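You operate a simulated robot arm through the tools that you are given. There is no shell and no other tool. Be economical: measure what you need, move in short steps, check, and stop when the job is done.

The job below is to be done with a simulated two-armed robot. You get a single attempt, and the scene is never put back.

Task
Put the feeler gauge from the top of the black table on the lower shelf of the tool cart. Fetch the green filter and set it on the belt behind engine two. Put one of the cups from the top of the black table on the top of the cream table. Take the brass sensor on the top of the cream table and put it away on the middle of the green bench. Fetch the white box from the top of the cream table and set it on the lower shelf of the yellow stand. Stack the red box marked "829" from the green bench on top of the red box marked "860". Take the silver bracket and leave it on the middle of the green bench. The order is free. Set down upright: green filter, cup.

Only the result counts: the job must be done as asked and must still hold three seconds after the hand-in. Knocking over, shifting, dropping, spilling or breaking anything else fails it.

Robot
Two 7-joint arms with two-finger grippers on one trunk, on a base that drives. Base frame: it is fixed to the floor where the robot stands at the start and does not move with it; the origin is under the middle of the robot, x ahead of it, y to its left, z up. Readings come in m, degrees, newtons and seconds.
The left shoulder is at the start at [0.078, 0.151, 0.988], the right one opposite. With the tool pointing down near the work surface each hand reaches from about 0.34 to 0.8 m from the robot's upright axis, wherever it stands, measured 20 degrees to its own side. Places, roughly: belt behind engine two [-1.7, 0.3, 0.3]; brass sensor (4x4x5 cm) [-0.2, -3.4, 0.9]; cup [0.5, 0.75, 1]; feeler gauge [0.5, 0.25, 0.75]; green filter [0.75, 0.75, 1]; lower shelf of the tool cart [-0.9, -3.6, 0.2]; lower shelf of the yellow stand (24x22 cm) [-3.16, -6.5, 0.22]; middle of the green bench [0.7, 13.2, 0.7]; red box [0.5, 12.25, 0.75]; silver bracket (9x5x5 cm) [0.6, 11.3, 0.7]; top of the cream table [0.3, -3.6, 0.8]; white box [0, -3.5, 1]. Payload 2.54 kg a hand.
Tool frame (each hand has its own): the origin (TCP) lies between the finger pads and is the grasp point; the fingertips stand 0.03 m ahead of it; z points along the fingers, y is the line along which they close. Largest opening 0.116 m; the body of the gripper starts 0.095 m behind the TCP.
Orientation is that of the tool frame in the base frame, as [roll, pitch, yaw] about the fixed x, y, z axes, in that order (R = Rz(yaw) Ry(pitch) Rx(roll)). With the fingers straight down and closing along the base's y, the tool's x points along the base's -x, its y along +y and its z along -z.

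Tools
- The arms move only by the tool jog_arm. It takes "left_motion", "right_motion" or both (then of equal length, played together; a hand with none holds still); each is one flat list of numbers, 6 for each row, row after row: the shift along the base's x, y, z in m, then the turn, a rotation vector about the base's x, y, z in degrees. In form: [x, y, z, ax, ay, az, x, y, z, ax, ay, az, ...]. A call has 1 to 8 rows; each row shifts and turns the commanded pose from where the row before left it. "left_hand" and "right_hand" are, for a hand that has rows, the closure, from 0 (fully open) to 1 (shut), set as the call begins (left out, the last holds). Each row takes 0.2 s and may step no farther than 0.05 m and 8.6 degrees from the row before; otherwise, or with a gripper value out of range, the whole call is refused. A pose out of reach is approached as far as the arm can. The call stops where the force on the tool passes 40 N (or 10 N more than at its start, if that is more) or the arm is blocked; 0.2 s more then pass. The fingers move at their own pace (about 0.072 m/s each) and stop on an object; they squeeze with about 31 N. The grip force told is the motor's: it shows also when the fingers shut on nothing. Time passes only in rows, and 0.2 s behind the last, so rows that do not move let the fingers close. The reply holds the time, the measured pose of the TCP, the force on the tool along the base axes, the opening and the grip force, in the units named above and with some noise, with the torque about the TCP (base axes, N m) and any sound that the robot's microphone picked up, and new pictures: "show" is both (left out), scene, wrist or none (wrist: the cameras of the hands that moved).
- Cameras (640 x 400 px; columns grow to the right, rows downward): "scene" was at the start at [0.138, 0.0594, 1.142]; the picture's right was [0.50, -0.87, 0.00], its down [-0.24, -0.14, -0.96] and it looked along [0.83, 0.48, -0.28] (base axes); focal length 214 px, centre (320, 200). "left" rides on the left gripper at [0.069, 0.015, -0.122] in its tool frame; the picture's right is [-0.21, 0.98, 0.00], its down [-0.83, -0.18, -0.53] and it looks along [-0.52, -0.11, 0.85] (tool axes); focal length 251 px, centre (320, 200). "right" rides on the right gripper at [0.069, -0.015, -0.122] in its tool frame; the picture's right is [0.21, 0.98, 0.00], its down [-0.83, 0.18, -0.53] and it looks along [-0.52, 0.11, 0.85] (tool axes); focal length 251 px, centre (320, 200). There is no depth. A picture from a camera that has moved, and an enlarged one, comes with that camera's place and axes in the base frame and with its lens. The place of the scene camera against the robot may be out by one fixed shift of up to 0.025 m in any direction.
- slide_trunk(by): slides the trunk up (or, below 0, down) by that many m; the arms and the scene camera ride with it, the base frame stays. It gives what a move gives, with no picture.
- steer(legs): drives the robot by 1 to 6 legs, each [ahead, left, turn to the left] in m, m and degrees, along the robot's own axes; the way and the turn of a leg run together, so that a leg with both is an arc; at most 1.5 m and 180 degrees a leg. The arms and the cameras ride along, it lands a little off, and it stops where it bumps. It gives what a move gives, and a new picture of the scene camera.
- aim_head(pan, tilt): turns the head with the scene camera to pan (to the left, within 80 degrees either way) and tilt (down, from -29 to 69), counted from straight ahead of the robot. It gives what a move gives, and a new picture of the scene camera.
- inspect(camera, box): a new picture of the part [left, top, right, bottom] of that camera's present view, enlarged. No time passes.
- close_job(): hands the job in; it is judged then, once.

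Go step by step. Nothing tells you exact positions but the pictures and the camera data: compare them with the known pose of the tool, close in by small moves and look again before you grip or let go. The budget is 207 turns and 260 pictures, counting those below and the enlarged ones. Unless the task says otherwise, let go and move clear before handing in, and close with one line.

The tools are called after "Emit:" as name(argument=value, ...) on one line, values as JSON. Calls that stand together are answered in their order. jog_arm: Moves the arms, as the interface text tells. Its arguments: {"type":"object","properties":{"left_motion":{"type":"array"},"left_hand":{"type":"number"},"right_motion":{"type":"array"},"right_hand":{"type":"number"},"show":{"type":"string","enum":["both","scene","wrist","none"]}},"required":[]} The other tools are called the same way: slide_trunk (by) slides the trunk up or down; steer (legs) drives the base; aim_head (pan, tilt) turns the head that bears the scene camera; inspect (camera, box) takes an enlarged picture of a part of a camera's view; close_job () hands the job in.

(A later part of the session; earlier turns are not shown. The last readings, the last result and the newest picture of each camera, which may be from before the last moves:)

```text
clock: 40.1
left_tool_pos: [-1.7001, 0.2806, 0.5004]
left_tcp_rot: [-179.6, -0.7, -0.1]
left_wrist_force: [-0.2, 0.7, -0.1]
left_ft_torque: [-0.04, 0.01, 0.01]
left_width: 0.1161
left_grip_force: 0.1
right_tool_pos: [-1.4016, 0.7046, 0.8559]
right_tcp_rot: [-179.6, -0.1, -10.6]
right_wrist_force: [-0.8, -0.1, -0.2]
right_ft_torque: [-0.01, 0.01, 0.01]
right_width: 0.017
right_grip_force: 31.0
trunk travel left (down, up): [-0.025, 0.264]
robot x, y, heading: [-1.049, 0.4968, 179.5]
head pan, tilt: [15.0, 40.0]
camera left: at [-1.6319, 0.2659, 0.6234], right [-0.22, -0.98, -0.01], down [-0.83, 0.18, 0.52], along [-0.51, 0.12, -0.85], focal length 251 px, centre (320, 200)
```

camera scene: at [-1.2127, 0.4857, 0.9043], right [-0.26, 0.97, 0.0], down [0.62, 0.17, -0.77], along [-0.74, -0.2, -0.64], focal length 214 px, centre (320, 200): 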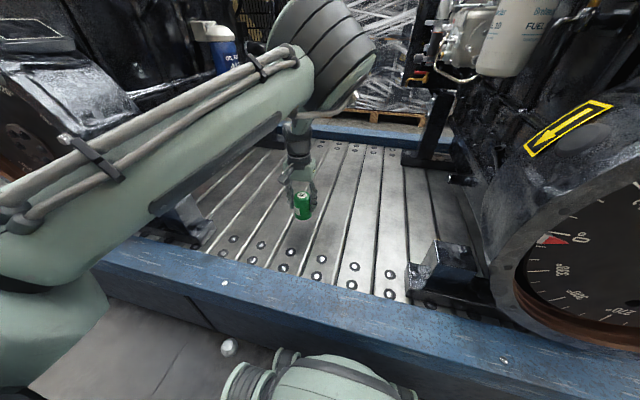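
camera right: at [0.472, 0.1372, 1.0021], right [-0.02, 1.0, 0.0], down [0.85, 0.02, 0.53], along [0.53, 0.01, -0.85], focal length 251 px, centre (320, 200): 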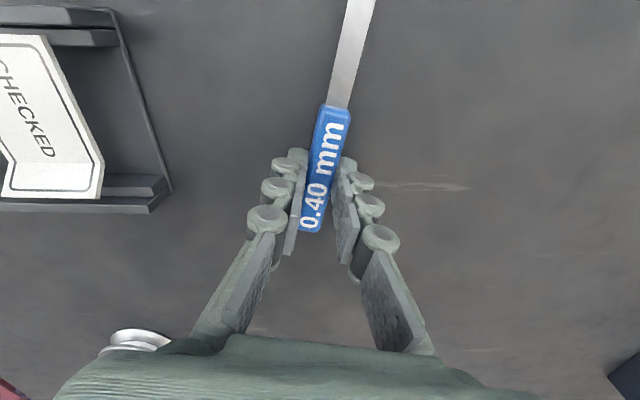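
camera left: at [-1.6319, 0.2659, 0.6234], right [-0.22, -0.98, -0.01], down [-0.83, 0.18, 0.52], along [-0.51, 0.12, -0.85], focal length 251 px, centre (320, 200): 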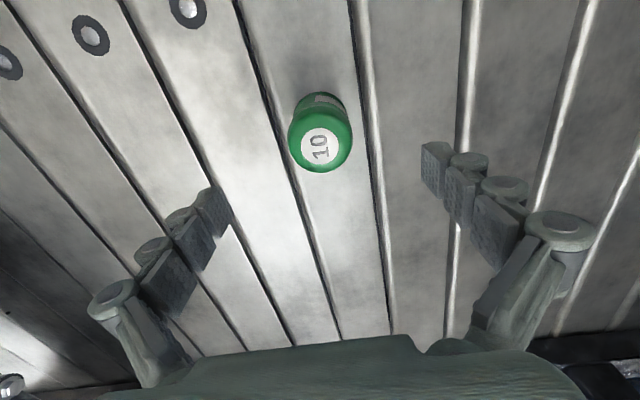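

The filter stands upright on the belt. I'm raising the arm and trunk and going back for the cup.

Emit:
jog_arm(left_motion=[0, 0, 0.05, 0, 0, 0, 0, 0, 0.05, 0, 0, 0, 0, 0, 0.05, 0, 0, 0, 0, 0, 0.05, 0, 0, 0, 0, 0, 0.05, 0, 0, 0, 0, 0, 0.05, 0, 0, 0, 0.04, -0.01, 0.03, 0, 0, 0, 0.04, -0.01, 0.03, 0, 0, 0], show="none")

Emit:
slide_trunk(by=0.24)

Emit:
steer(legs=[[-0.6, 0, 0], [0, 0, -90], [0, 0, -90]])

Emit:
aim_head(pan=15, tilt=25)

```text
refused: row 7 steps farther than a row can; nothing moved
```

```text
clock: 42.6
left_tool_pos: [-1.7004, 0.2807, 0.7397]
left_tcp_rot: [-179.9, -0.6, -0.1]
left_wrist_force: [-0.4, -0.2, -0.5]
left_ft_torque: [0.0, -0.01, 0.03]
left_width: 0.1161
left_grip_force: 0.0
right_tool_pos: [-1.4028, 0.7057, 1.0973]
right_tcp_rot: [-179.6, -0.1, -10.5]
right_wrist_force: [0.7, -0.6, -1.0]
right_ft_torque: [0.0, -0.01, 0.01]
right_width: 0.0169
right_grip_force: 30.5
trunk travel left (down, up): [-0.265, 0.024]
robot x, y, heading: [-1.0519, 0.4959, 179.9]
head pan, tilt: [15.0, 40.0]
```

```text
clock: 53.9
left_tool_pos: [0.1929, 0.6632, 0.7408]
left_tcp_rot: [-179.8, -0.6, 176.3]
left_wrist_force: [-0.5, 0.0, 0.0]
left_ft_torque: [-0.05, 0.02, 0.01]
left_width: 0.1161
left_grip_force: 0.0
right_tool_pos: [-0.1302, 0.2581, 1.0964]
right_tcp_rot: [-179.7, -0.1, 165.8]
right_wrist_force: [-0.1, 0.3, -1.0]
right_ft_torque: [0.0, -0.01, 0.01]
right_width: 0.0169
right_grip_force: 31.3
trunk travel left (down, up): [-0.265, 0.024]
robot x, y, heading: [-0.4681, 0.4906, -3.7]
head pan, tilt: [15.0, 40.0]
camera scene: at [-0.3275, 0.5151, 1.1443], right [0.2, -0.98, 0.0], down [-0.63, -0.13, -0.77], along [0.75, 0.15, -0.64], focal length 214 px, centre (320, 200)
```

scene: 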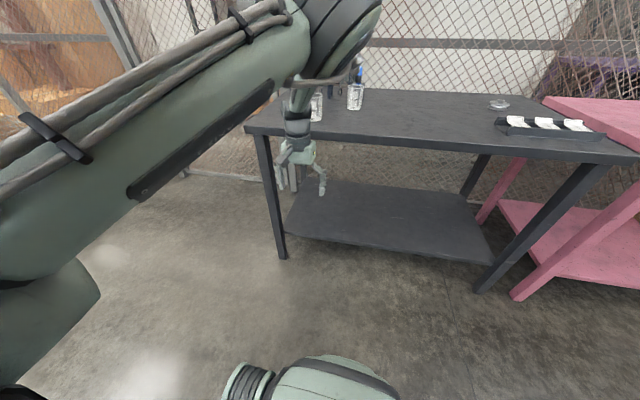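

```text
clock: 54.7
left_tool_pos: [0.1928, 0.663, 0.7412]
left_tcp_rot: [-179.8, -0.5, 176.4]
left_wrist_force: [0.1, 0.8, 0.2]
left_ft_torque: [-0.01, 0.0, -0.02]
left_width: 0.116
left_grip_force: 0.1
right_tool_pos: [-0.13, 0.2577, 1.0971]
right_tcp_rot: [-179.7, -0.1, 165.9]
right_wrist_force: [-0.2, 1.1, 0.0]
right_ft_torque: [-0.03, 0.02, -0.01]
right_width: 0.0168
right_grip_force: 31.6
trunk travel left (down, up): [-0.265, 0.024]
robot x, y, heading: [-0.4674, 0.4915, -3.8]
head pan, tilt: [15.0, 25.0]
camera scene: at [-0.3205, 0.5166, 1.1676], right [0.2, -0.98, 0.0], down [-0.41, -0.08, -0.91], along [0.89, 0.18, -0.42], focal length 214 px, centre (320, 200)
```

scene: 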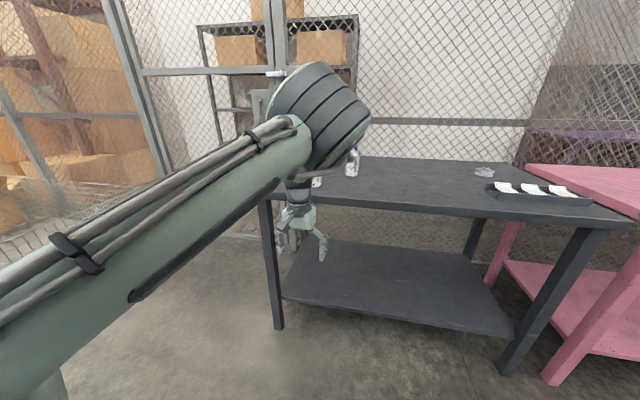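

The left hand is still low in front of the table, so I'll raise it and then drive in with a heading correction.

Emit:
jog_arm(left_motion=[0, 0, 0.05, 0, 0, 0, 0, 0, 0.05, 0, 0, 0, 0, 0, 0.05, 0, 0, 0, 0, 0, 0.05, 0, 0, 0, 0, 0, 0.05, 0, 0, 0, 0, 0, 0.05, 0, 0, 0, 0, 0, 0.05, 0, 0, 0], show="none")

Emit:
steer(legs=[[0, 0, 3.8], [0.35, 0, 0]])

Emit:
inspect(camera="left", box=[0, 0, 640, 400])

```text
clock: 56.3
left_tool_pos: [0.1951, 0.6612, 1.0902]
left_tcp_rot: [-179.8, -0.9, 176.2]
left_wrist_force: [0.2, -0.2, -0.2]
left_ft_torque: [-0.02, 0.01, -0.01]
left_width: 0.1161
left_grip_force: 0.0
right_tool_pos: [-0.1306, 0.2588, 1.0965]
right_tcp_rot: [-179.7, 0.0, 165.7]
right_wrist_force: [0.6, 0.0, -0.2]
right_ft_torque: [0.0, 0.01, 0.0]
right_width: 0.017
right_grip_force: 30.7
trunk travel left (down, up): [-0.265, 0.024]
robot x, y, heading: [-0.4686, 0.4889, -3.6]
head pan, tilt: [15.0, 25.0]
```

```text
clock: 59.0
left_tool_pos: [0.5286, 0.7106, 1.0906]
left_tcp_rot: [-179.8, -0.6, -179.7]
left_wrist_force: [0.5, 0.0, -0.3]
left_ft_torque: [0.0, -0.01, 0.01]
left_width: 0.1159
left_grip_force: 0.0
right_tool_pos: [0.2324, 0.2847, 1.0971]
right_tcp_rot: [-179.8, -0.1, 170.0]
right_wrist_force: [0.1, 0.2, -1.3]
right_ft_torque: [-0.03, 0.0, 0.02]
right_width: 0.0168
right_grip_force: 30.7
trunk travel left (down, up): [-0.265, 0.024]
robot x, y, heading: [-0.1241, 0.4897, 0.3]
head pan, tilt: [15.0, 25.0]
camera scene: at [0.0248, 0.5297, 1.1675], right [0.27, -0.96, 0.0], down [-0.41, -0.11, -0.91], along [0.87, 0.24, -0.42], focal length 214 px, centre (320, 200)
```

scene: 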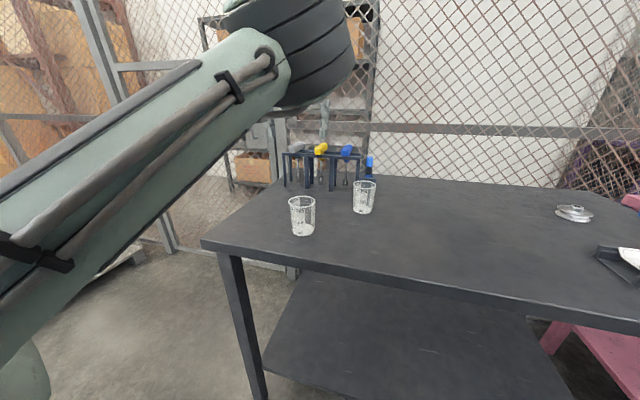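

```text
1.00 times, centred on (320, 200) of left (not enlarged: the box is as wide or as high as the picture)
camera zoom: at [0.4617, 0.7266, 1.2136], right [0.21, 0.98, -0.01], down [0.83, -0.17, 0.53], along [0.51, -0.11, -0.85], focal length 251 px, centre (320, 200)
```

zoom: 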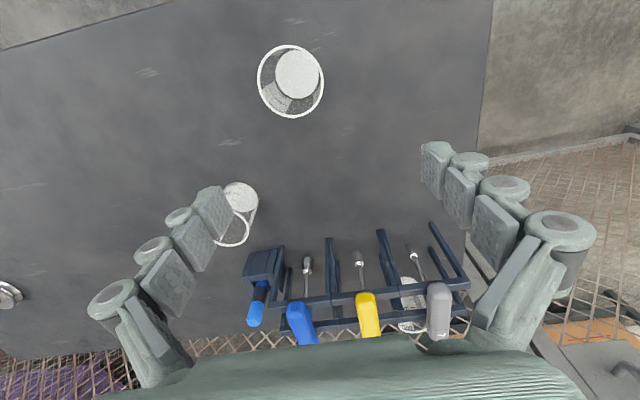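

Cup A is precisely at (0.485, 0.690). I'm centring above it and going partway down.

Emit:
jog_arm(left_motion=[-0.022, -0.0103, 0, 0, 0, 0, -0.022, -0.0103, 0, 0, 0, 0, 0, 0, -0.04, 0, 0, 0, 0, 0, -0.04, 0, 0, 0], show="wrist")

```text
clock: 60.0
left_tool_pos: [0.486, 0.6949, 1.0081]
left_tcp_rot: [-179.7, -0.7, -179.7]
left_wrist_force: [0.1, 0.4, 0.3]
left_ft_torque: [0.0, 0.03, 0.0]
left_width: 0.1158
left_grip_force: 0.1
right_tool_pos: [0.232, 0.2842, 1.0966]
right_tcp_rot: [-179.7, -0.1, 170.0]
right_wrist_force: [0.3, -0.2, -0.8]
right_ft_torque: [-0.01, -0.01, -0.02]
right_width: 0.0168
right_grip_force: 30.7
trunk travel left (down, up): [-0.265, 0.024]
robot x, y, heading: [-0.1183, 0.4925, 0.3]
head pan, tilt: [15.0, 25.0]
camera left: at [0.421, 0.7109, 1.1319], right [0.21, 0.98, -0.01], down [0.83, -0.17, 0.52], along [0.51, -0.12, -0.85], focal length 251 px, centre (320, 200)
```

left: 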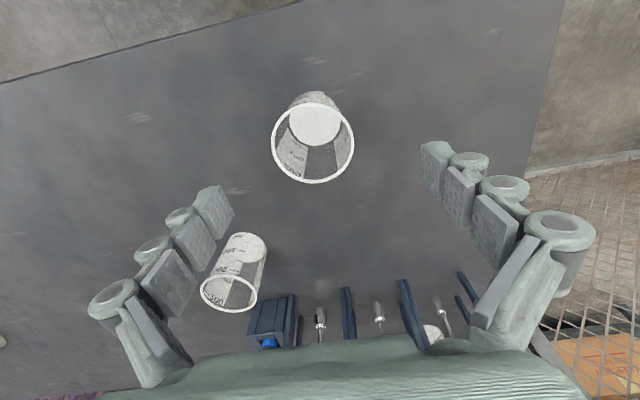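

Centred. I'm lowering over the cup and then closing.

Emit:
jog_arm(left_motion=[-0.001, -0.003, -0.035, 0, 0, 0, 0, -0.002, -0.035, 0, 0, 0, 0, 0, -0.033, 0, 0, 0], show="wrist")

Emit:
jog_arm(left_motion=[0, 0, 0, 0, 0, 0, 0, 0, 0, 0, 0, 0, 0, 0, 0, 0, 0, 0, 0, 0, 0, 0, 0, 0], left_hand=1, show="wrist")

```text
clock: 60.8
left_tool_pos: [0.5016, 0.7106, 0.9143]
left_tcp_rot: [-179.7, -0.7, -179.6]
left_wrist_force: [0.8, 0.1, -0.3]
left_ft_torque: [0.02, 0.02, 0.01]
left_width: 0.1159
left_grip_force: 0.0
left hand out of reach, approached as far as the arm can: row 1, 2, 3
right_tool_pos: [0.2323, 0.2845, 1.0964]
right_tcp_rot: [-179.7, -0.1, 170.1]
right_wrist_force: [-0.7, 0.0, -0.6]
right_ft_torque: [0.01, 0.0, 0.01]
right_width: 0.017
right_grip_force: 31.1
trunk travel left (down, up): [-0.265, 0.024]
robot x, y, heading: [-0.1245, 0.4904, 0.6]
head pan, tilt: [15.0, 25.0]
camera left: at [0.4348, 0.7255, 1.037], right [0.21, 0.98, -0.01], down [0.83, -0.17, 0.52], along [0.51, -0.12, -0.85], focal length 251 px, centre (320, 200)
```

left: 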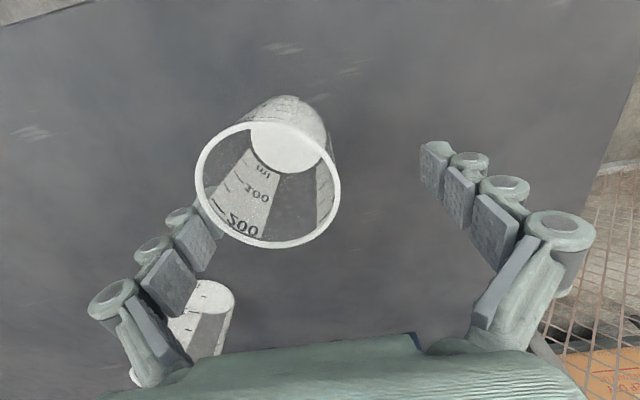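

```text
clock: 61.8
left_tool_pos: [0.5022, 0.7084, 0.9141]
left_tcp_rot: [-179.7, -0.7, -179.6]
left_wrist_force: [0.2, 1.0, -0.7]
left_ft_torque: [0.02, -0.01, -0.01]
left_width: 0.0
left_grip_force: 20.1
right_tool_pos: [0.231, 0.2851, 1.0968]
right_tcp_rot: [-179.7, 0.0, 169.9]
right_wrist_force: [-0.2, 0.0, -0.9]
right_ft_torque: [-0.03, 0.0, 0.01]
right_width: 0.017
right_grip_force: 31.2
trunk travel left (down, up): [-0.265, 0.024]
robot x, y, heading: [-0.1222, 0.4899, 0.6]
head pan, tilt: [15.0, 25.0]
camera left: at [0.4344, 0.7254, 1.0374], right [0.21, 0.98, -0.01], down [0.83, -0.17, 0.52], along [0.51, -0.12, -0.85], focal length 251 px, centre (320, 200)
```

left: 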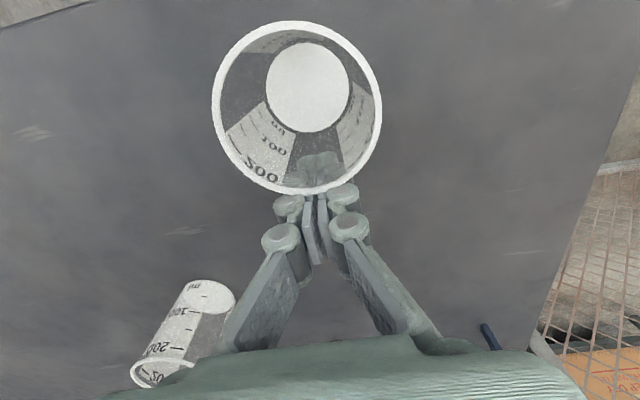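

The hand fell short of the commanded pose and closed beside the cup, which slid a little to about (0.454, 0.71) but still stands. I'll rise straight up, open, lower the trunk to ease the reach and retry with checks.

Emit:
jog_arm(left_motion=[0, 0, 0.04, 0, 0, 0, 0, 0, 0.05, 0, 0, 0, 0, 0, 0.05, 0, 0, 0], show="wrist")

```text
clock: 62.6
left_tool_pos: [0.5001, 0.7079, 1.0569]
left_tcp_rot: [-179.7, -0.7, -179.6]
left_wrist_force: [-0.4, 0.9, -0.2]
left_ft_torque: [0.02, 0.02, -0.05]
left_width: 0.0
left_grip_force: 28.4
right_tool_pos: [0.2309, 0.285, 1.097]
right_tcp_rot: [-179.7, -0.2, 169.9]
right_wrist_force: [0.0, -0.2, -0.3]
right_ft_torque: [-0.03, -0.01, 0.0]
right_width: 0.0169
right_grip_force: 30.6
trunk travel left (down, up): [-0.265, 0.024]
robot x, y, heading: [-0.1224, 0.4913, 0.6]
head pan, tilt: [15.0, 25.0]
camera left: at [0.4318, 0.7239, 1.1791], right [0.21, 0.98, -0.01], down [0.83, -0.17, 0.52], along [0.51, -0.11, -0.85], focal length 251 px, centre (320, 200)
```

left: 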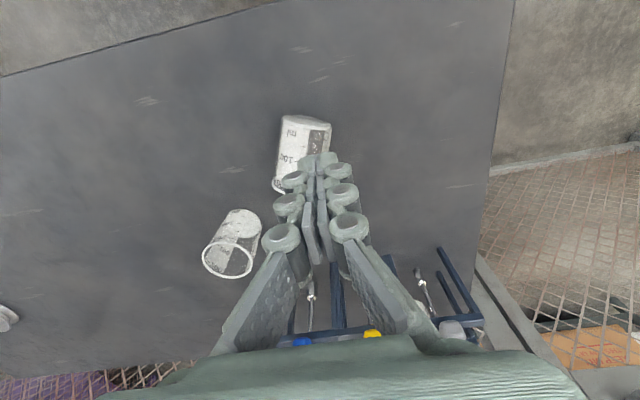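

The cup seems to have moved during the lift, so I'm opening the hand to see it clearly.

Emit:
jog_arm(left_motion=[0, 0, 0.03, 0, 0, 0, 0, 0, 0, 0, 0, 0, 0, 0, 0, 0, 0, 0, 0, 0, 0, 0, 0, 0], left_hand=0, show="both")

```text
clock: 63.6
left_tool_pos: [0.5016, 0.7079, 1.0839]
left_tcp_rot: [-179.8, -0.6, -179.6]
left_wrist_force: [0.3, 0.4, -0.5]
left_ft_torque: [0.01, 0.02, 0.03]
left_width: 0.116
left_grip_force: 0.0
right_tool_pos: [0.2317, 0.2854, 1.0971]
right_tcp_rot: [-179.7, -0.1, 170.0]
right_wrist_force: [0.7, -0.3, -0.8]
right_ft_torque: [-0.02, -0.02, 0.02]
right_width: 0.0172
right_grip_force: 30.7
trunk travel left (down, up): [-0.265, 0.024]
robot x, y, heading: [-0.1239, 0.4909, 0.7]
head pan, tilt: [15.0, 25.0]
camera scene: at [0.0243, 0.5297, 1.1676], right [0.27, -0.96, 0.0], down [-0.41, -0.11, -0.91], along [0.87, 0.24, -0.42], focal length 214 px, centre (320, 200)
camera left: at [0.4331, 0.7235, 1.2073], right [0.21, 0.98, -0.01], down [0.83, -0.17, 0.53], along [0.51, -0.11, -0.85], focal length 251 px, centre (320, 200)
```

scene: 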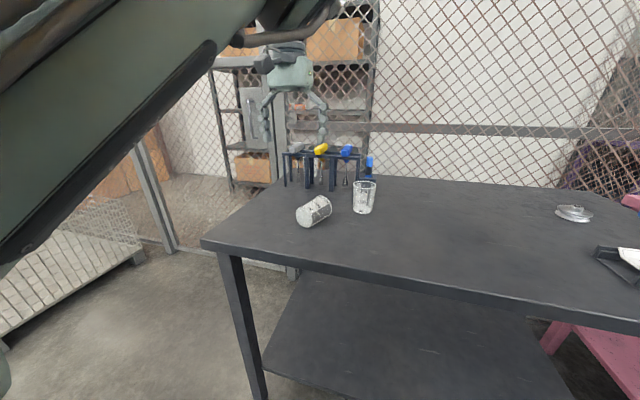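
left: 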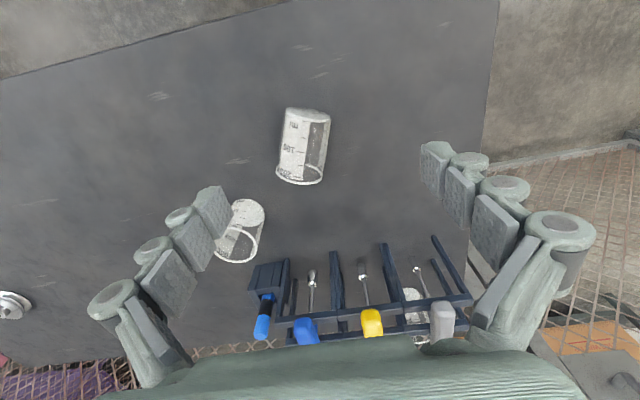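

The cup tipped onto its side, with its base toward me and rim away at about (0.54, 0.677), and it looks intact. This stays the cup to deliver: I'll grip it lying down with the tool tilted back, then rotate it upright when placing. First I'll reposition for better reach.

Emit:
steer(legs=[[0.1, 0, 0]])

Emit:
slide_trunk(by=-0.06)

Emit:
jog_arm(left_motion=[-0.018, -0.007, 0.01, 0, 0, -6.7, -0.018, -0.007, 0.01, 0, 0, -6.7, -0.018, -0.007, 0.01, 0, 0, -6.7], show="both")

```text
clock: 64.7
left_tool_pos: [0.5949, 0.7098, 1.0838]
left_tcp_rot: [-179.9, -0.7, -179.6]
left_wrist_force: [0.0, -0.3, -1.1]
left_ft_torque: [0.03, 0.03, 0.02]
left_width: 0.116
left_grip_force: 0.1
right_tool_pos: [0.3277, 0.2854, 1.0969]
right_tcp_rot: [-179.8, -0.1, 170.0]
right_wrist_force: [0.7, 0.2, -1.3]
right_ft_torque: [0.0, 0.06, 0.0]
right_width: 0.0168
right_grip_force: 30.7
trunk travel left (down, up): [-0.265, 0.024]
robot x, y, heading: [-0.0251, 0.4921, 0.6]
head pan, tilt: [15.0, 25.0]
camera scene: at [0.12, 0.5309, 1.1675], right [0.27, -0.96, 0.0], down [-0.41, -0.11, -0.91], along [0.87, 0.24, -0.42], focal length 214 px, centre (320, 200)
```

scene: 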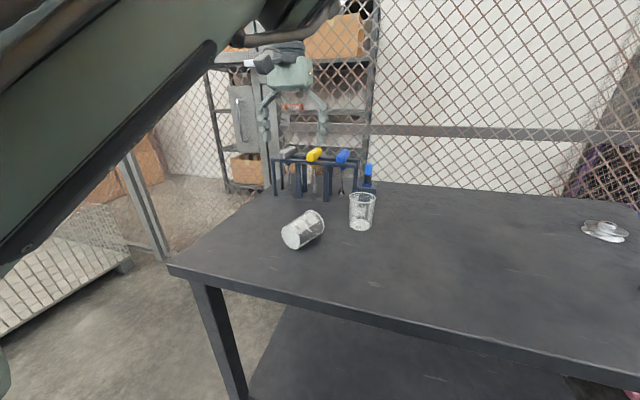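

```text
clock: 65.7
left_tool_pos: [0.5946, 0.7101, 1.0248]
left_tcp_rot: [-179.8, -0.6, -179.4]
left_wrist_force: [0.2, 0.1, -1.0]
left_ft_torque: [0.0, -0.01, 0.01]
left_width: 0.116
left_grip_force: 0.1
right_tool_pos: [0.3265, 0.2864, 1.0377]
right_tcp_rot: [-179.7, 0.0, 170.1]
right_wrist_force: [-0.8, -0.6, -0.7]
right_ft_torque: [-0.01, 0.02, -0.03]
right_width: 0.017
right_grip_force: 31.2
trunk travel left (down, up): [-0.205, 0.084]
robot x, y, heading: [-0.0268, 0.4931, 0.5]
head pan, tilt: [15.0, 25.0]
```

```text
clock: 66.5
left_tool_pos: [0.5414, 0.6895, 1.0536]
left_tcp_rot: [-179.8, -0.6, 160.4]
left_wrist_force: [-0.2, -0.3, 0.7]
left_ft_torque: [-0.01, -0.02, 0.0]
left_width: 0.1158
left_grip_force: 0.1
right_tool_pos: [0.3267, 0.2867, 1.0372]
right_tcp_rot: [-179.7, -0.2, 170.1]
right_wrist_force: [0.1, -0.4, -0.6]
right_ft_torque: [-0.01, 0.04, 0.03]
right_width: 0.0169
right_grip_force: 31.1
trunk travel left (down, up): [-0.205, 0.084]
robot x, y, heading: [-0.0265, 0.4904, 0.6]
head pan, tilt: [15.0, 25.0]
camera scene: at [0.1189, 0.5308, 1.1077], right [0.27, -0.96, 0.0], down [-0.41, -0.11, -0.91], along [0.87, 0.24, -0.42], focal length 214 px, centre (320, 200)
camera left: at [0.4836, 0.7268, 1.176], right [0.53, 0.85, -0.01], down [0.72, -0.45, 0.53], along [0.44, -0.28, -0.85], focal length 251 px, centre (320, 200)
```

scene: 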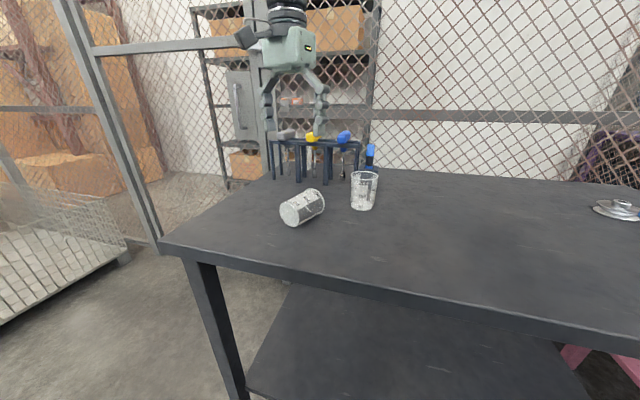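
left: 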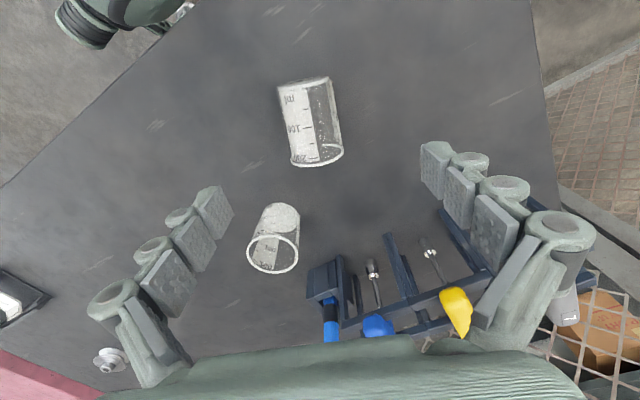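

The cup lies along yaw −23° with its centre at (0.543, 0.676). I'm tilting the tool back about its closing axis and lowering slightly.

Emit:
jog_arm(left_motion=[0.002, -0.004, -0.015, 3.1, 7.4, -1, 0.002, -0.004, -0.015, 3.1, 7.4, -1, 0.002, -0.004, -0.015, 3.1, 7.4, -1], show="both")

```text
clock: 67.3
left_tool_pos: [0.5472, 0.6765, 1.0104]
left_tcp_rot: [179.3, -24.9, 157.6]
left_wrist_force: [-0.3, -0.2, 0.1]
left_ft_torque: [-0.01, 0.02, 0.02]
left_width: 0.1158
left_grip_force: 0.1
right_tool_pos: [0.3274, 0.2873, 1.0369]
right_tcp_rot: [-179.7, -0.2, 170.1]
right_wrist_force: [0.4, -0.5, -0.8]
right_ft_torque: [-0.02, 0.01, -0.03]
right_width: 0.0169
right_grip_force: 31.0
trunk travel left (down, up): [-0.205, 0.084]
robot x, y, heading: [-0.0262, 0.4918, 0.6]
head pan, tilt: [15.0, 25.0]
camera scene: at [0.1196, 0.531, 1.1075], right [0.27, -0.96, 0.0], down [-0.41, -0.11, -0.91], along [0.87, 0.24, -0.42], focal length 214 px, centre (320, 200)
camera left: at [0.543, 0.6946, 1.1508], right [0.56, 0.83, -0.08], down [0.83, -0.54, 0.14], along [0.07, -0.14, -0.99], focal length 251 px, centre (320, 200)
```

scene: 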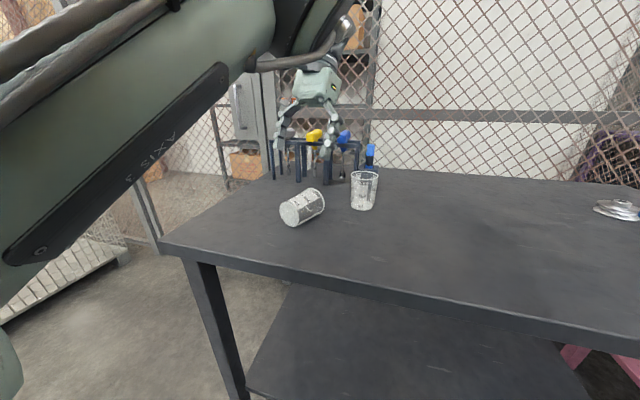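
left: 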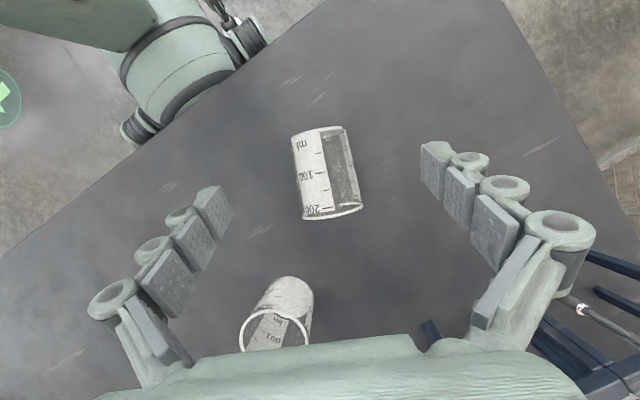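

The view is clear and the cup is centred between the fingers. I'm lowering around it.

Emit:
jog_arm(left_motion=[-0.001, 0, -0.04, 0, 0, -1, -0.001, 0, -0.04, 0, 0, -1, -0.001, 0, -0.03, 0, 0, 0, 0, 0, -0.01, 0, 0, 0], show="wrist")

```text
clock: 68.3
left_tool_pos: [0.564, 0.6872, 0.8947]
left_tcp_rot: [179.6, -24.7, 155.5]
left_wrist_force: [0.3, 0.0, 0.4]
left_ft_torque: [0.02, 0.0, 0.03]
left_width: 0.1158
left_grip_force: 0.0
left hand out of reach, approached as far as the arm can: row 2, 3
right_tool_pos: [0.327, 0.2861, 1.0368]
right_tcp_rot: [-179.8, -0.1, 170.1]
right_wrist_force: [0.2, -0.2, -0.7]
right_ft_torque: [0.01, -0.01, 0.0]
right_width: 0.0167
right_grip_force: 31.7
trunk travel left (down, up): [-0.205, 0.084]
robot x, y, heading: [-0.0276, 0.4913, 0.5]
head pan, tilt: [15.0, 25.0]
camera left: at [0.5602, 0.7069, 1.0349], right [0.58, 0.81, -0.08], down [0.81, -0.57, 0.14], along [0.06, -0.15, -0.99], focal length 251 px, centre (320, 200)
```

left: 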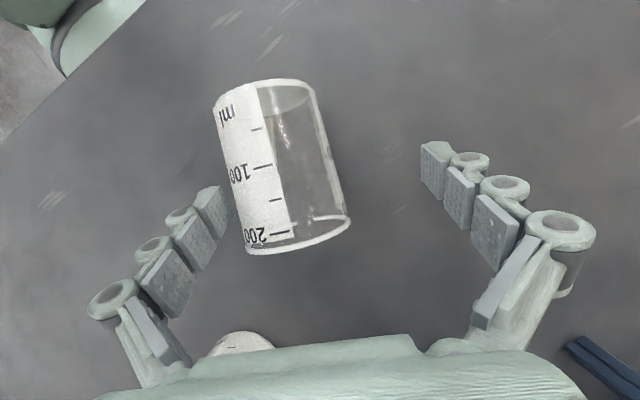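

The arm runs out of reach on the near side here, so it's too folded. I'll rise, back the base off and extend the arm instead.

Emit:
jog_arm(left_motion=[0, 0, 0.05, 0, 0, 0, 0, 0, 0.05, 0, 0, 0, 0, 0, 0.05, 0, 0, 0], show="none")

Emit:
steer(legs=[[-0.12, -0.1, 0]])

Emit:
jog_arm(left_motion=[0.03, 0.03, 0, 0, 0, 0, 0.03, 0.03, 0, 0, 0, 0, 0.03, 0.03, 0, 0, 0, 0], show="both")

```text
clock: 69.1
left_tool_pos: [0.5489, 0.691, 1.0228]
left_tcp_rot: [179.4, -24.6, 155.5]
left_wrist_force: [-0.2, 0.2, -0.7]
left_ft_torque: [0.03, 0.04, 0.01]
left_width: 0.116
left_grip_force: 0.1
left hand out of reach, approached as far as the arm can: row 3
right_tool_pos: [0.3271, 0.2866, 1.036]
right_tcp_rot: [-179.7, -0.1, 170.1]
right_wrist_force: [0.2, -0.1, -0.4]
right_ft_torque: [0.0, 0.04, 0.02]
right_width: 0.0171
right_grip_force: 31.3
trunk travel left (down, up): [-0.205, 0.084]
robot x, y, heading: [-0.0273, 0.4928, 0.4]
head pan, tilt: [15.0, 25.0]
```

```text
clock: 70.8
left_tool_pos: [0.4281, 0.5948, 1.0227]
left_tcp_rot: [179.4, -24.6, 155.9]
left_wrist_force: [0.0, 0.1, -0.7]
left_ft_torque: [-0.01, -0.01, -0.01]
left_width: 0.116
left_grip_force: 0.1
right_tool_pos: [0.208, 0.1875, 1.038]
right_tcp_rot: [-179.7, 0.0, 170.4]
right_wrist_force: [0.0, -0.5, -0.9]
right_ft_torque: [0.01, -0.01, -0.03]
right_width: 0.017
right_grip_force: 30.9
trunk travel left (down, up): [-0.205, 0.084]
robot x, y, heading: [-0.1454, 0.3913, 1.1]
head pan, tilt: [15.0, 25.0]
camera scene: at [-0.0017, 0.4306, 1.1077], right [0.27, -0.96, 0.0], down [-0.41, -0.12, -0.91], along [0.87, 0.25, -0.42], focal length 214 px, centre (320, 200)
```

scene: 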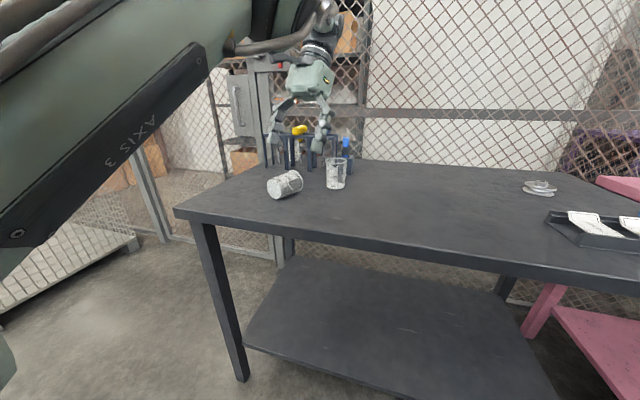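

```text
clock: 71.5
left_tool_pos: [0.4656, 0.6711, 0.9955]
left_tcp_rot: [179.1, -24.4, 155.8]
left_wrist_force: [-0.5, -0.8, 0.8]
left_ft_torque: [0.05, -0.07, -0.02]
left_width: 0.116
left_grip_force: 0.1
left hand out of reach, approached as far as the arm can: row 1, 2, 3
right_tool_pos: [0.2071, 0.1861, 1.0373]
right_tcp_rot: [-179.8, -0.1, 170.5]
right_wrist_force: [-0.8, -0.9, -0.4]
right_ft_torque: [0.05, -0.02, 0.0]
right_width: 0.0169
right_grip_force: 30.6
trunk travel left (down, up): [-0.205, 0.084]
robot x, y, heading: [-0.1467, 0.3915, 0.9]
head pan, tilt: [15.0, 25.0]
camera scene: at [-0.002, 0.43, 1.1078], right [0.27, -0.96, 0.0], down [-0.41, -0.12, -0.91], along [0.87, 0.25, -0.42], focal length 214 px, centre (320, 200)
camera left: at [0.4599, 0.6892, 1.1358], right [0.58, 0.81, -0.08], down [0.81, -0.57, 0.14], along [0.07, -0.14, -0.99], focal length 251 px, centre (320, 200)
```

scene: 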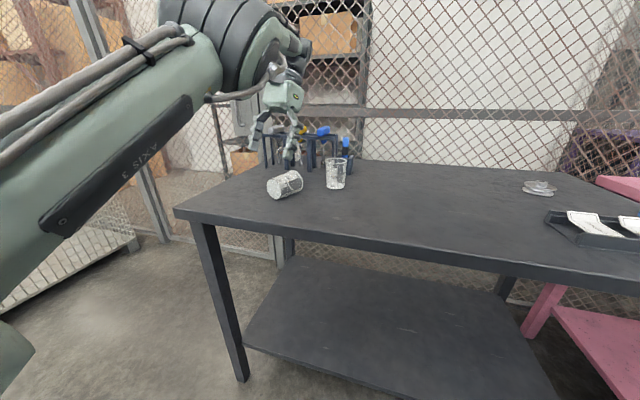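
left: 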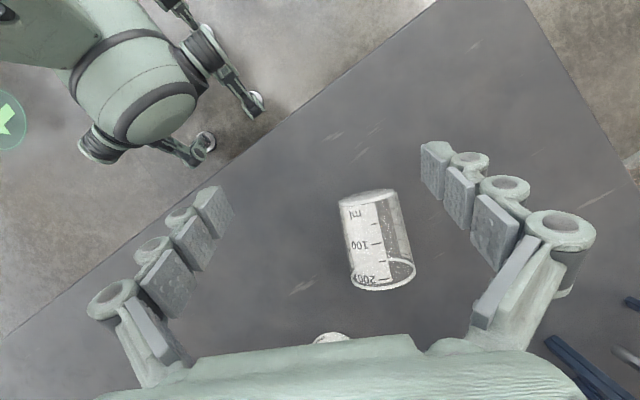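

The arm posture seems poor after the low reach. I'll untilt, raise and bring the hand back to its initial relative pose to recover a good posture.

Emit:
jog_arm(left_motion=[0.01, 0.02, 0.03, -3.1, -7.4, 1.5, 0.01, 0.02, 0.03, -3.1, -7.4, 1.5, 0.01, 0.02, 0.03, -3.1, -7.4, 1.5, -0.03, 0.03, 0.02, 0, 0, 5, -0.035, 0.03, 0.01, 0, 0, 5, -0.035, 0.03, 0.01, 0, 0, 5, -0.035, 0.03, 0.01, 0, 0, 5, -0.035, 0.03, 0.01, 0, 0, 0], show="both")

```text
clock: 73.3
left_tool_pos: [0.3228, 0.887, 1.1457]
left_tcp_rot: [179.8, -0.4, -179.6]
left_wrist_force: [-0.3, 0.2, -0.1]
left_ft_torque: [0.0, -0.02, -0.02]
left_width: 0.1159
left_grip_force: 0.1
right_tool_pos: [0.208, 0.1877, 1.0367]
right_tcp_rot: [-179.7, 0.0, 170.4]
right_wrist_force: [-0.5, 0.5, -0.4]
right_ft_torque: [-0.02, -0.01, 0.01]
right_width: 0.0168
right_grip_force: 31.1
trunk travel left (down, up): [-0.205, 0.084]
robot x, y, heading: [-0.1457, 0.3923, 0.7]
head pan, tilt: [15.0, 25.0]
camera scene: at [-0.0018, 0.4311, 1.1077], right [0.27, -0.96, 0.0], down [-0.41, -0.12, -0.91], along [0.87, 0.25, -0.42], focal length 214 px, centre (320, 200)
camera left: at [0.2544, 0.9021, 1.2692], right [0.21, 0.98, 0.0], down [0.83, -0.18, 0.53], along [0.52, -0.11, -0.85], focal length 251 px, centre (320, 200)
```

scene: 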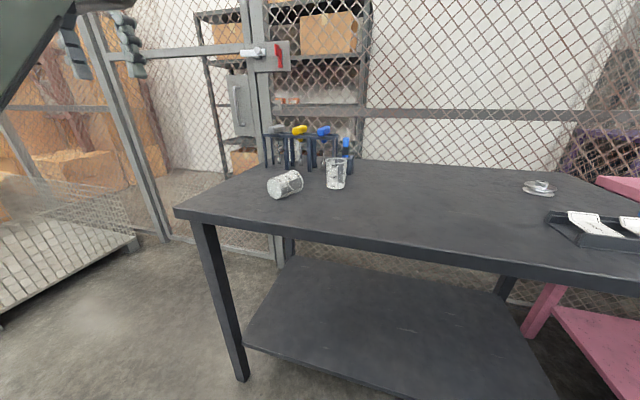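
left: 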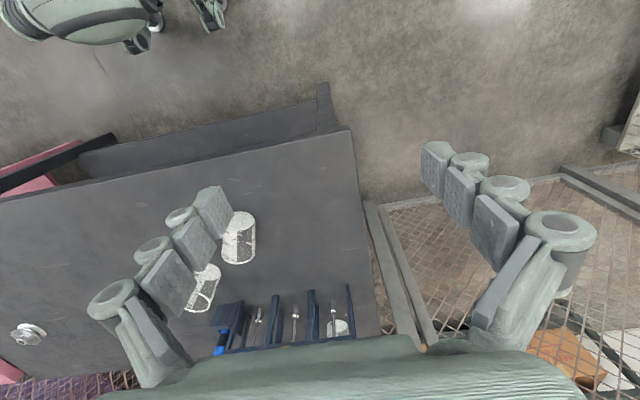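

The posture looks recovered. I'll drive slightly closer so the cup sits well to the left side, then move above it with only straight-down orientation first.

Emit:
steer(legs=[[0.07, -0.05, -0.7]])

Emit:
jog_arm(left_motion=[0.03, -0.033, -0.02, 0, 0, -6, 0.03, -0.033, -0.02, 0, 0, -6, 0.03, -0.033, -0.02, 0, 0, -6, 0.03, -0.033, -0.02, 0, 0, -5, 0.025, -0.033, -0.02, 0, 0, 0], show="both")

```text
clock: 74.5
left_tool_pos: [0.4011, 0.8302, 1.1466]
left_tcp_rot: [179.8, -0.6, 179.7]
left_wrist_force: [0.5, -0.7, 1.1]
left_ft_torque: [0.0, 0.04, 0.01]
left_width: 0.1162
left_grip_force: 0.0
right_tool_pos: [0.2749, 0.1321, 1.0361]
right_tcp_rot: [-179.6, 0.0, 169.6]
right_wrist_force: [0.8, -0.5, -0.7]
right_ft_torque: [-0.01, -0.03, 0.02]
right_width: 0.0168
right_grip_force: 30.9
trunk travel left (down, up): [-0.205, 0.084]
robot x, y, heading: [-0.074, 0.3381, 0.1]
head pan, tilt: [15.0, 25.0]
camera scene: at [0.0692, 0.3782, 1.1075], right [0.26, -0.97, 0.0], down [-0.41, -0.11, -0.91], along [0.87, 0.24, -0.42], focal length 214 px, centre (320, 200)
```

scene: 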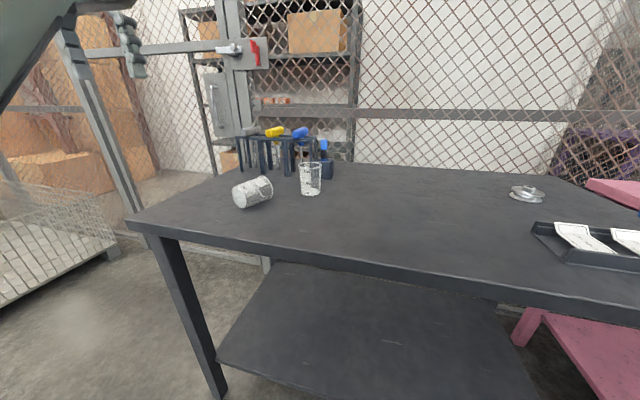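

```text
clock: 75.7
left_tool_pos: [0.5459, 0.6639, 1.0441]
left_tcp_rot: [179.9, -0.6, 156.6]
left_wrist_force: [0.0, -0.2, 0.1]
left_ft_torque: [-0.01, 0.02, -0.02]
left_width: 0.1162
left_grip_force: 0.0
right_tool_pos: [0.2743, 0.1318, 1.0376]
right_tcp_rot: [-179.7, -0.1, 169.6]
right_wrist_force: [0.1, -0.3, -1.1]
right_ft_torque: [-0.02, 0.01, -0.02]
right_width: 0.0169
right_grip_force: 31.0
trunk travel left (down, up): [-0.205, 0.084]
robot x, y, heading: [-0.0796, 0.3402, 0.1]
head pan, tilt: [15.0, 25.0]
camera scene: at [0.0692, 0.3782, 1.1075], right [0.26, -0.97, 0.0], down [-0.41, -0.11, -0.91], along [0.87, 0.24, -0.42], focal length 214 px, centre (320, 200)
camera left: at [0.4905, 0.7052, 1.1666], right [0.59, 0.81, 0.0], down [0.69, -0.5, 0.53], along [0.43, -0.31, -0.85], focal length 251 px, centre (320, 200)
```

scene: 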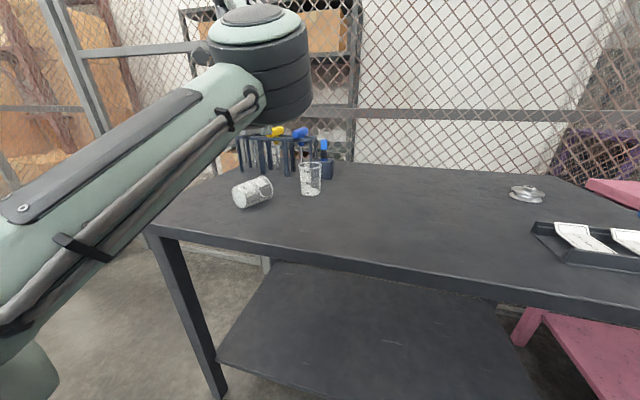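
left: 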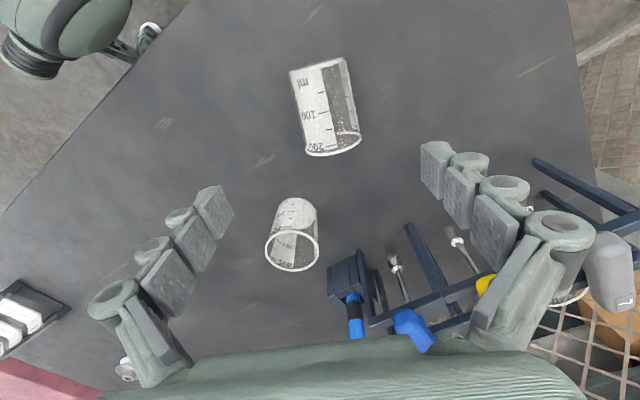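

The cup is still at (0.543, 0.677), yaw −24.6°. I'm tilting 16° and descending partway to test the reach.

Emit:
jog_arm(left_motion=[-0.001, 0.0065, -0.03, 3.2, 7.3, 0, -0.001, 0.0065, -0.03, 3.2, 7.3, 0, 0, 0, -0.04, 0, 0, 0], show="wrist")

```text
clock: 76.5
left_tool_pos: [0.5426, 0.6784, 0.9468]
left_tcp_rot: [179.6, -16.5, 156.6]
left_wrist_force: [-0.1, -1.1, 0.4]
left_ft_torque: [0.01, 0.0, 0.03]
left_width: 0.1161
left_grip_force: 0.0
right_tool_pos: [0.275, 0.1331, 1.0368]
right_tcp_rot: [-179.8, -0.1, 169.5]
right_wrist_force: [0.2, 0.8, -1.5]
right_ft_torque: [0.03, -0.02, 0.0]
right_width: 0.017
right_grip_force: 31.1
trunk travel left (down, up): [-0.205, 0.084]
robot x, y, heading: [-0.0769, 0.3415, 0.1]
head pan, tilt: [15.0, 25.0]
camera left: at [0.5187, 0.705, 1.0838], right [0.58, 0.81, -0.06], down [0.79, -0.54, 0.28], along [0.19, -0.2, -0.96], focal length 251 px, centre (320, 200)
```

left: 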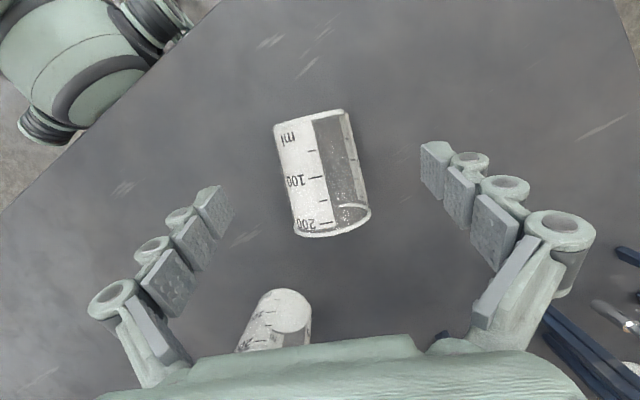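

Reach is fine now, so I'm lowering to grasp height.

Emit:
jog_arm(left_motion=[0, 0, -0.025, 0, 0, 0, 0, 0, -0.02, 0, 0, 0, 0, 0, -0.012, 0, 0, 0], show="wrist")

```text
clock: 77.3
left_tool_pos: [0.5427, 0.6759, 0.8908]
left_tcp_rot: [179.7, -16.5, 156.5]
left_wrist_force: [0.0, 0.1, 0.2]
left_ft_torque: [0.02, 0.01, -0.01]
left_width: 0.1159
left_grip_force: 0.1
right_tool_pos: [0.2748, 0.1315, 1.0374]
right_tcp_rot: [-179.7, -0.1, 169.4]
right_wrist_force: [0.8, 0.5, -1.4]
right_ft_torque: [-0.01, -0.01, -0.01]
right_width: 0.0168
right_grip_force: 31.4
trunk travel left (down, up): [-0.205, 0.084]
robot x, y, heading: [-0.0785, 0.3397, 0.1]
head pan, tilt: [15.0, 25.0]
camera left: at [0.5197, 0.7025, 1.0261], right [0.58, 0.81, -0.06], down [0.79, -0.54, 0.28], along [0.19, -0.2, -0.96], focal length 251 px, centre (320, 200)
```

left: 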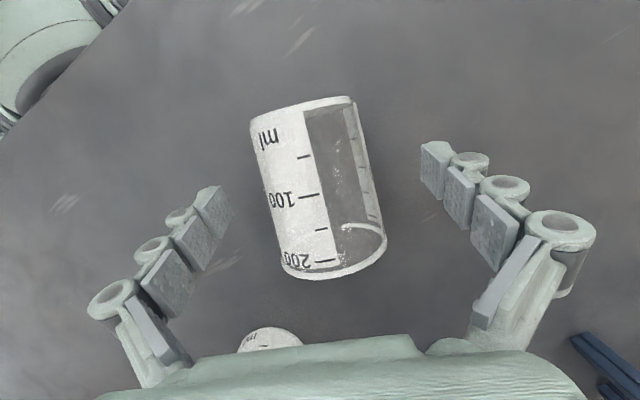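

Good alignment. I'm closing on the cup.

Emit:
jog_arm(left_motion=[0, 0, -0.004, 0, 0, 0, 0, 0, 0, 0, 0, 0, 0, 0, 0, 0, 0, 0, 0, 0, 0, 0, 0, 0, 0, 0, 0, 0, 0, 0], left_hand=1, show="wrist")

```text
clock: 78.5
left_tool_pos: [0.5434, 0.6764, 0.8836]
left_tcp_rot: [179.8, -16.5, 156.7]
left_wrist_force: [0.9, -0.3, -0.6]
left_ft_torque: [0.02, -0.01, 0.01]
left_width: 0.057
left_grip_force: 31.5
right_tool_pos: [0.2743, 0.1323, 1.0367]
right_tcp_rot: [-179.7, -0.1, 169.5]
right_wrist_force: [-0.8, 0.3, 0.1]
right_ft_torque: [0.01, -0.03, -0.01]
right_width: 0.017
right_grip_force: 30.9
trunk travel left (down, up): [-0.205, 0.084]
robot x, y, heading: [-0.0781, 0.3416, 0.1]
head pan, tilt: [15.0, 25.0]
camera left: at [0.5206, 0.703, 1.0219], right [0.58, 0.81, -0.06], down [0.79, -0.54, 0.28], along [0.19, -0.2, -0.96], focal length 251 px, centre (320, 200)
```

left: 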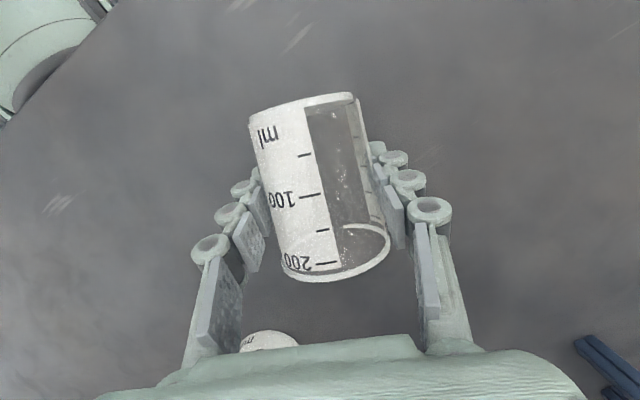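

The cup is held at 0.057 m. I'm lifting it and retracting modestly.

Emit:
jog_arm(left_motion=[0, 0, 0.03, 0, 0, 0, 0, 0, 0.05, 0, 0, 0, 0, 0, 0.05, 0, 0, 0, 0, 0, 0.05, 0, 0, 0, -0.02, 0.02, 0.03, 0, 0, 0, -0.02, 0.02, 0, 0, 0, 0, -0.02, 0.02, 0, 0, 0, 0], show="wrist")

Emit:
steer(legs=[[-0.5, 0, 0], [0, 0, -90]])

Emit:
aim_head(pan=0, tilt=12)

```text
clock: 80.1
left_tool_pos: [0.4733, 0.713, 1.0773]
left_tcp_rot: [179.7, -16.4, 156.5]
left_wrist_force: [-0.6, -0.9, -0.2]
left_ft_torque: [-0.05, -0.05, 0.02]
left_width: 0.0574
left_grip_force: 31.2
left hand out of reach, approached as far as the arm can: row 4, 5
right_tool_pos: [0.2742, 0.1336, 1.0365]
right_tcp_rot: [-179.7, -0.1, 169.7]
right_wrist_force: [-0.9, 0.3, -0.6]
right_ft_torque: [-0.04, 0.0, 0.03]
right_width: 0.0171
right_grip_force: 30.8
trunk travel left (down, up): [-0.205, 0.084]
robot x, y, heading: [-0.0759, 0.3405, -0.2]
head pan, tilt: [15.0, 25.0]
camera left: at [0.4502, 0.7395, 1.2148], right [0.58, 0.81, -0.06], down [0.79, -0.54, 0.28], along [0.2, -0.21, -0.96], focal length 251 px, centre (320, 200)
```

left: 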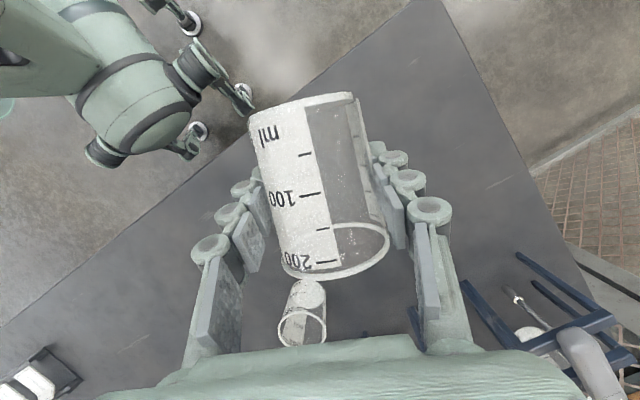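

```text
clock: 86.9
left_tool_pos: [-0.1928, -0.2019, 1.0758]
left_tcp_rot: [179.6, -16.5, 67.5]
left_wrist_force: [0.2, -0.3, -0.6]
left_ft_torque: [-0.01, 0.01, 0.0]
left_width: 0.0571
left_grip_force: 31.3
right_tool_pos: [-0.778, -0.0132, 1.0371]
right_tcp_rot: [-179.7, 0.0, 80.6]
right_wrist_force: [-0.2, 0.5, 0.0]
right_ft_torque: [0.02, -0.03, -0.02]
right_width: 0.0169
right_grip_force: 31.2
trunk travel left (down, up): [-0.205, 0.084]
robot x, y, heading: [-0.5745, 0.3419, -88.9]
head pan, tilt: [15.0, 25.0]
camera scene: at [-0.5581, 0.1986, 1.1076], right [-0.96, -0.28, 0.0], down [-0.12, 0.41, -0.91], along [0.25, -0.87, -0.42], focal length 214 px, centre (320, 200)
```

scene: 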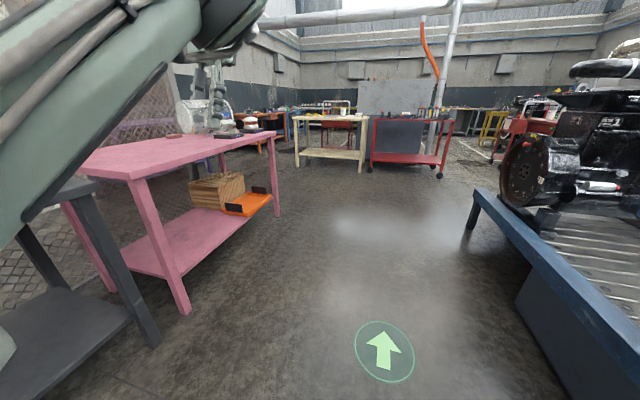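

```text
clock: 87.7
left_tool_pos: [-0.1933, -0.2008, 1.0772]
left_tcp_rot: [179.6, -16.5, 67.5]
left_wrist_force: [0.7, -0.4, -0.2]
left_ft_torque: [0.01, 0.0, 0.02]
left_width: 0.0569
left_grip_force: 31.2
right_tool_pos: [-0.777, -0.0131, 1.0368]
right_tcp_rot: [-179.7, -0.1, 80.6]
right_wrist_force: [-0.3, -0.5, 0.3]
right_ft_torque: [-0.01, 0.02, 0.01]
right_width: 0.0167
right_grip_force: 30.4
trunk travel left (down, up): [-0.205, 0.084]
robot x, y, heading: [-0.5736, 0.3406, -88.9]
head pan, tilt: [0.0, 12.0]
camera scene: at [-0.5818, 0.1938, 1.1287], right [-1.0, -0.02, 0.0], down [0.0, 0.21, -0.98], along [0.02, -0.98, -0.21], focal length 214 px, centre (320, 200)
```

scene: 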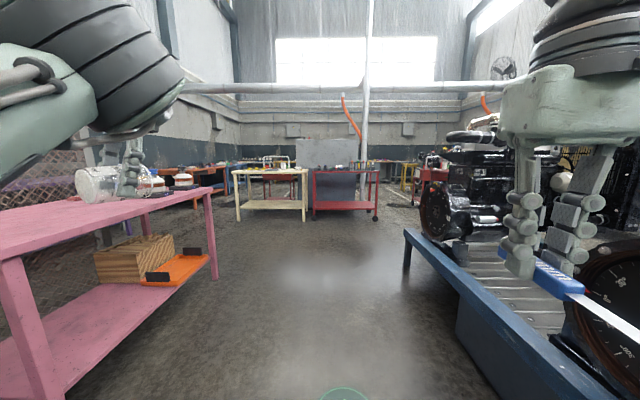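

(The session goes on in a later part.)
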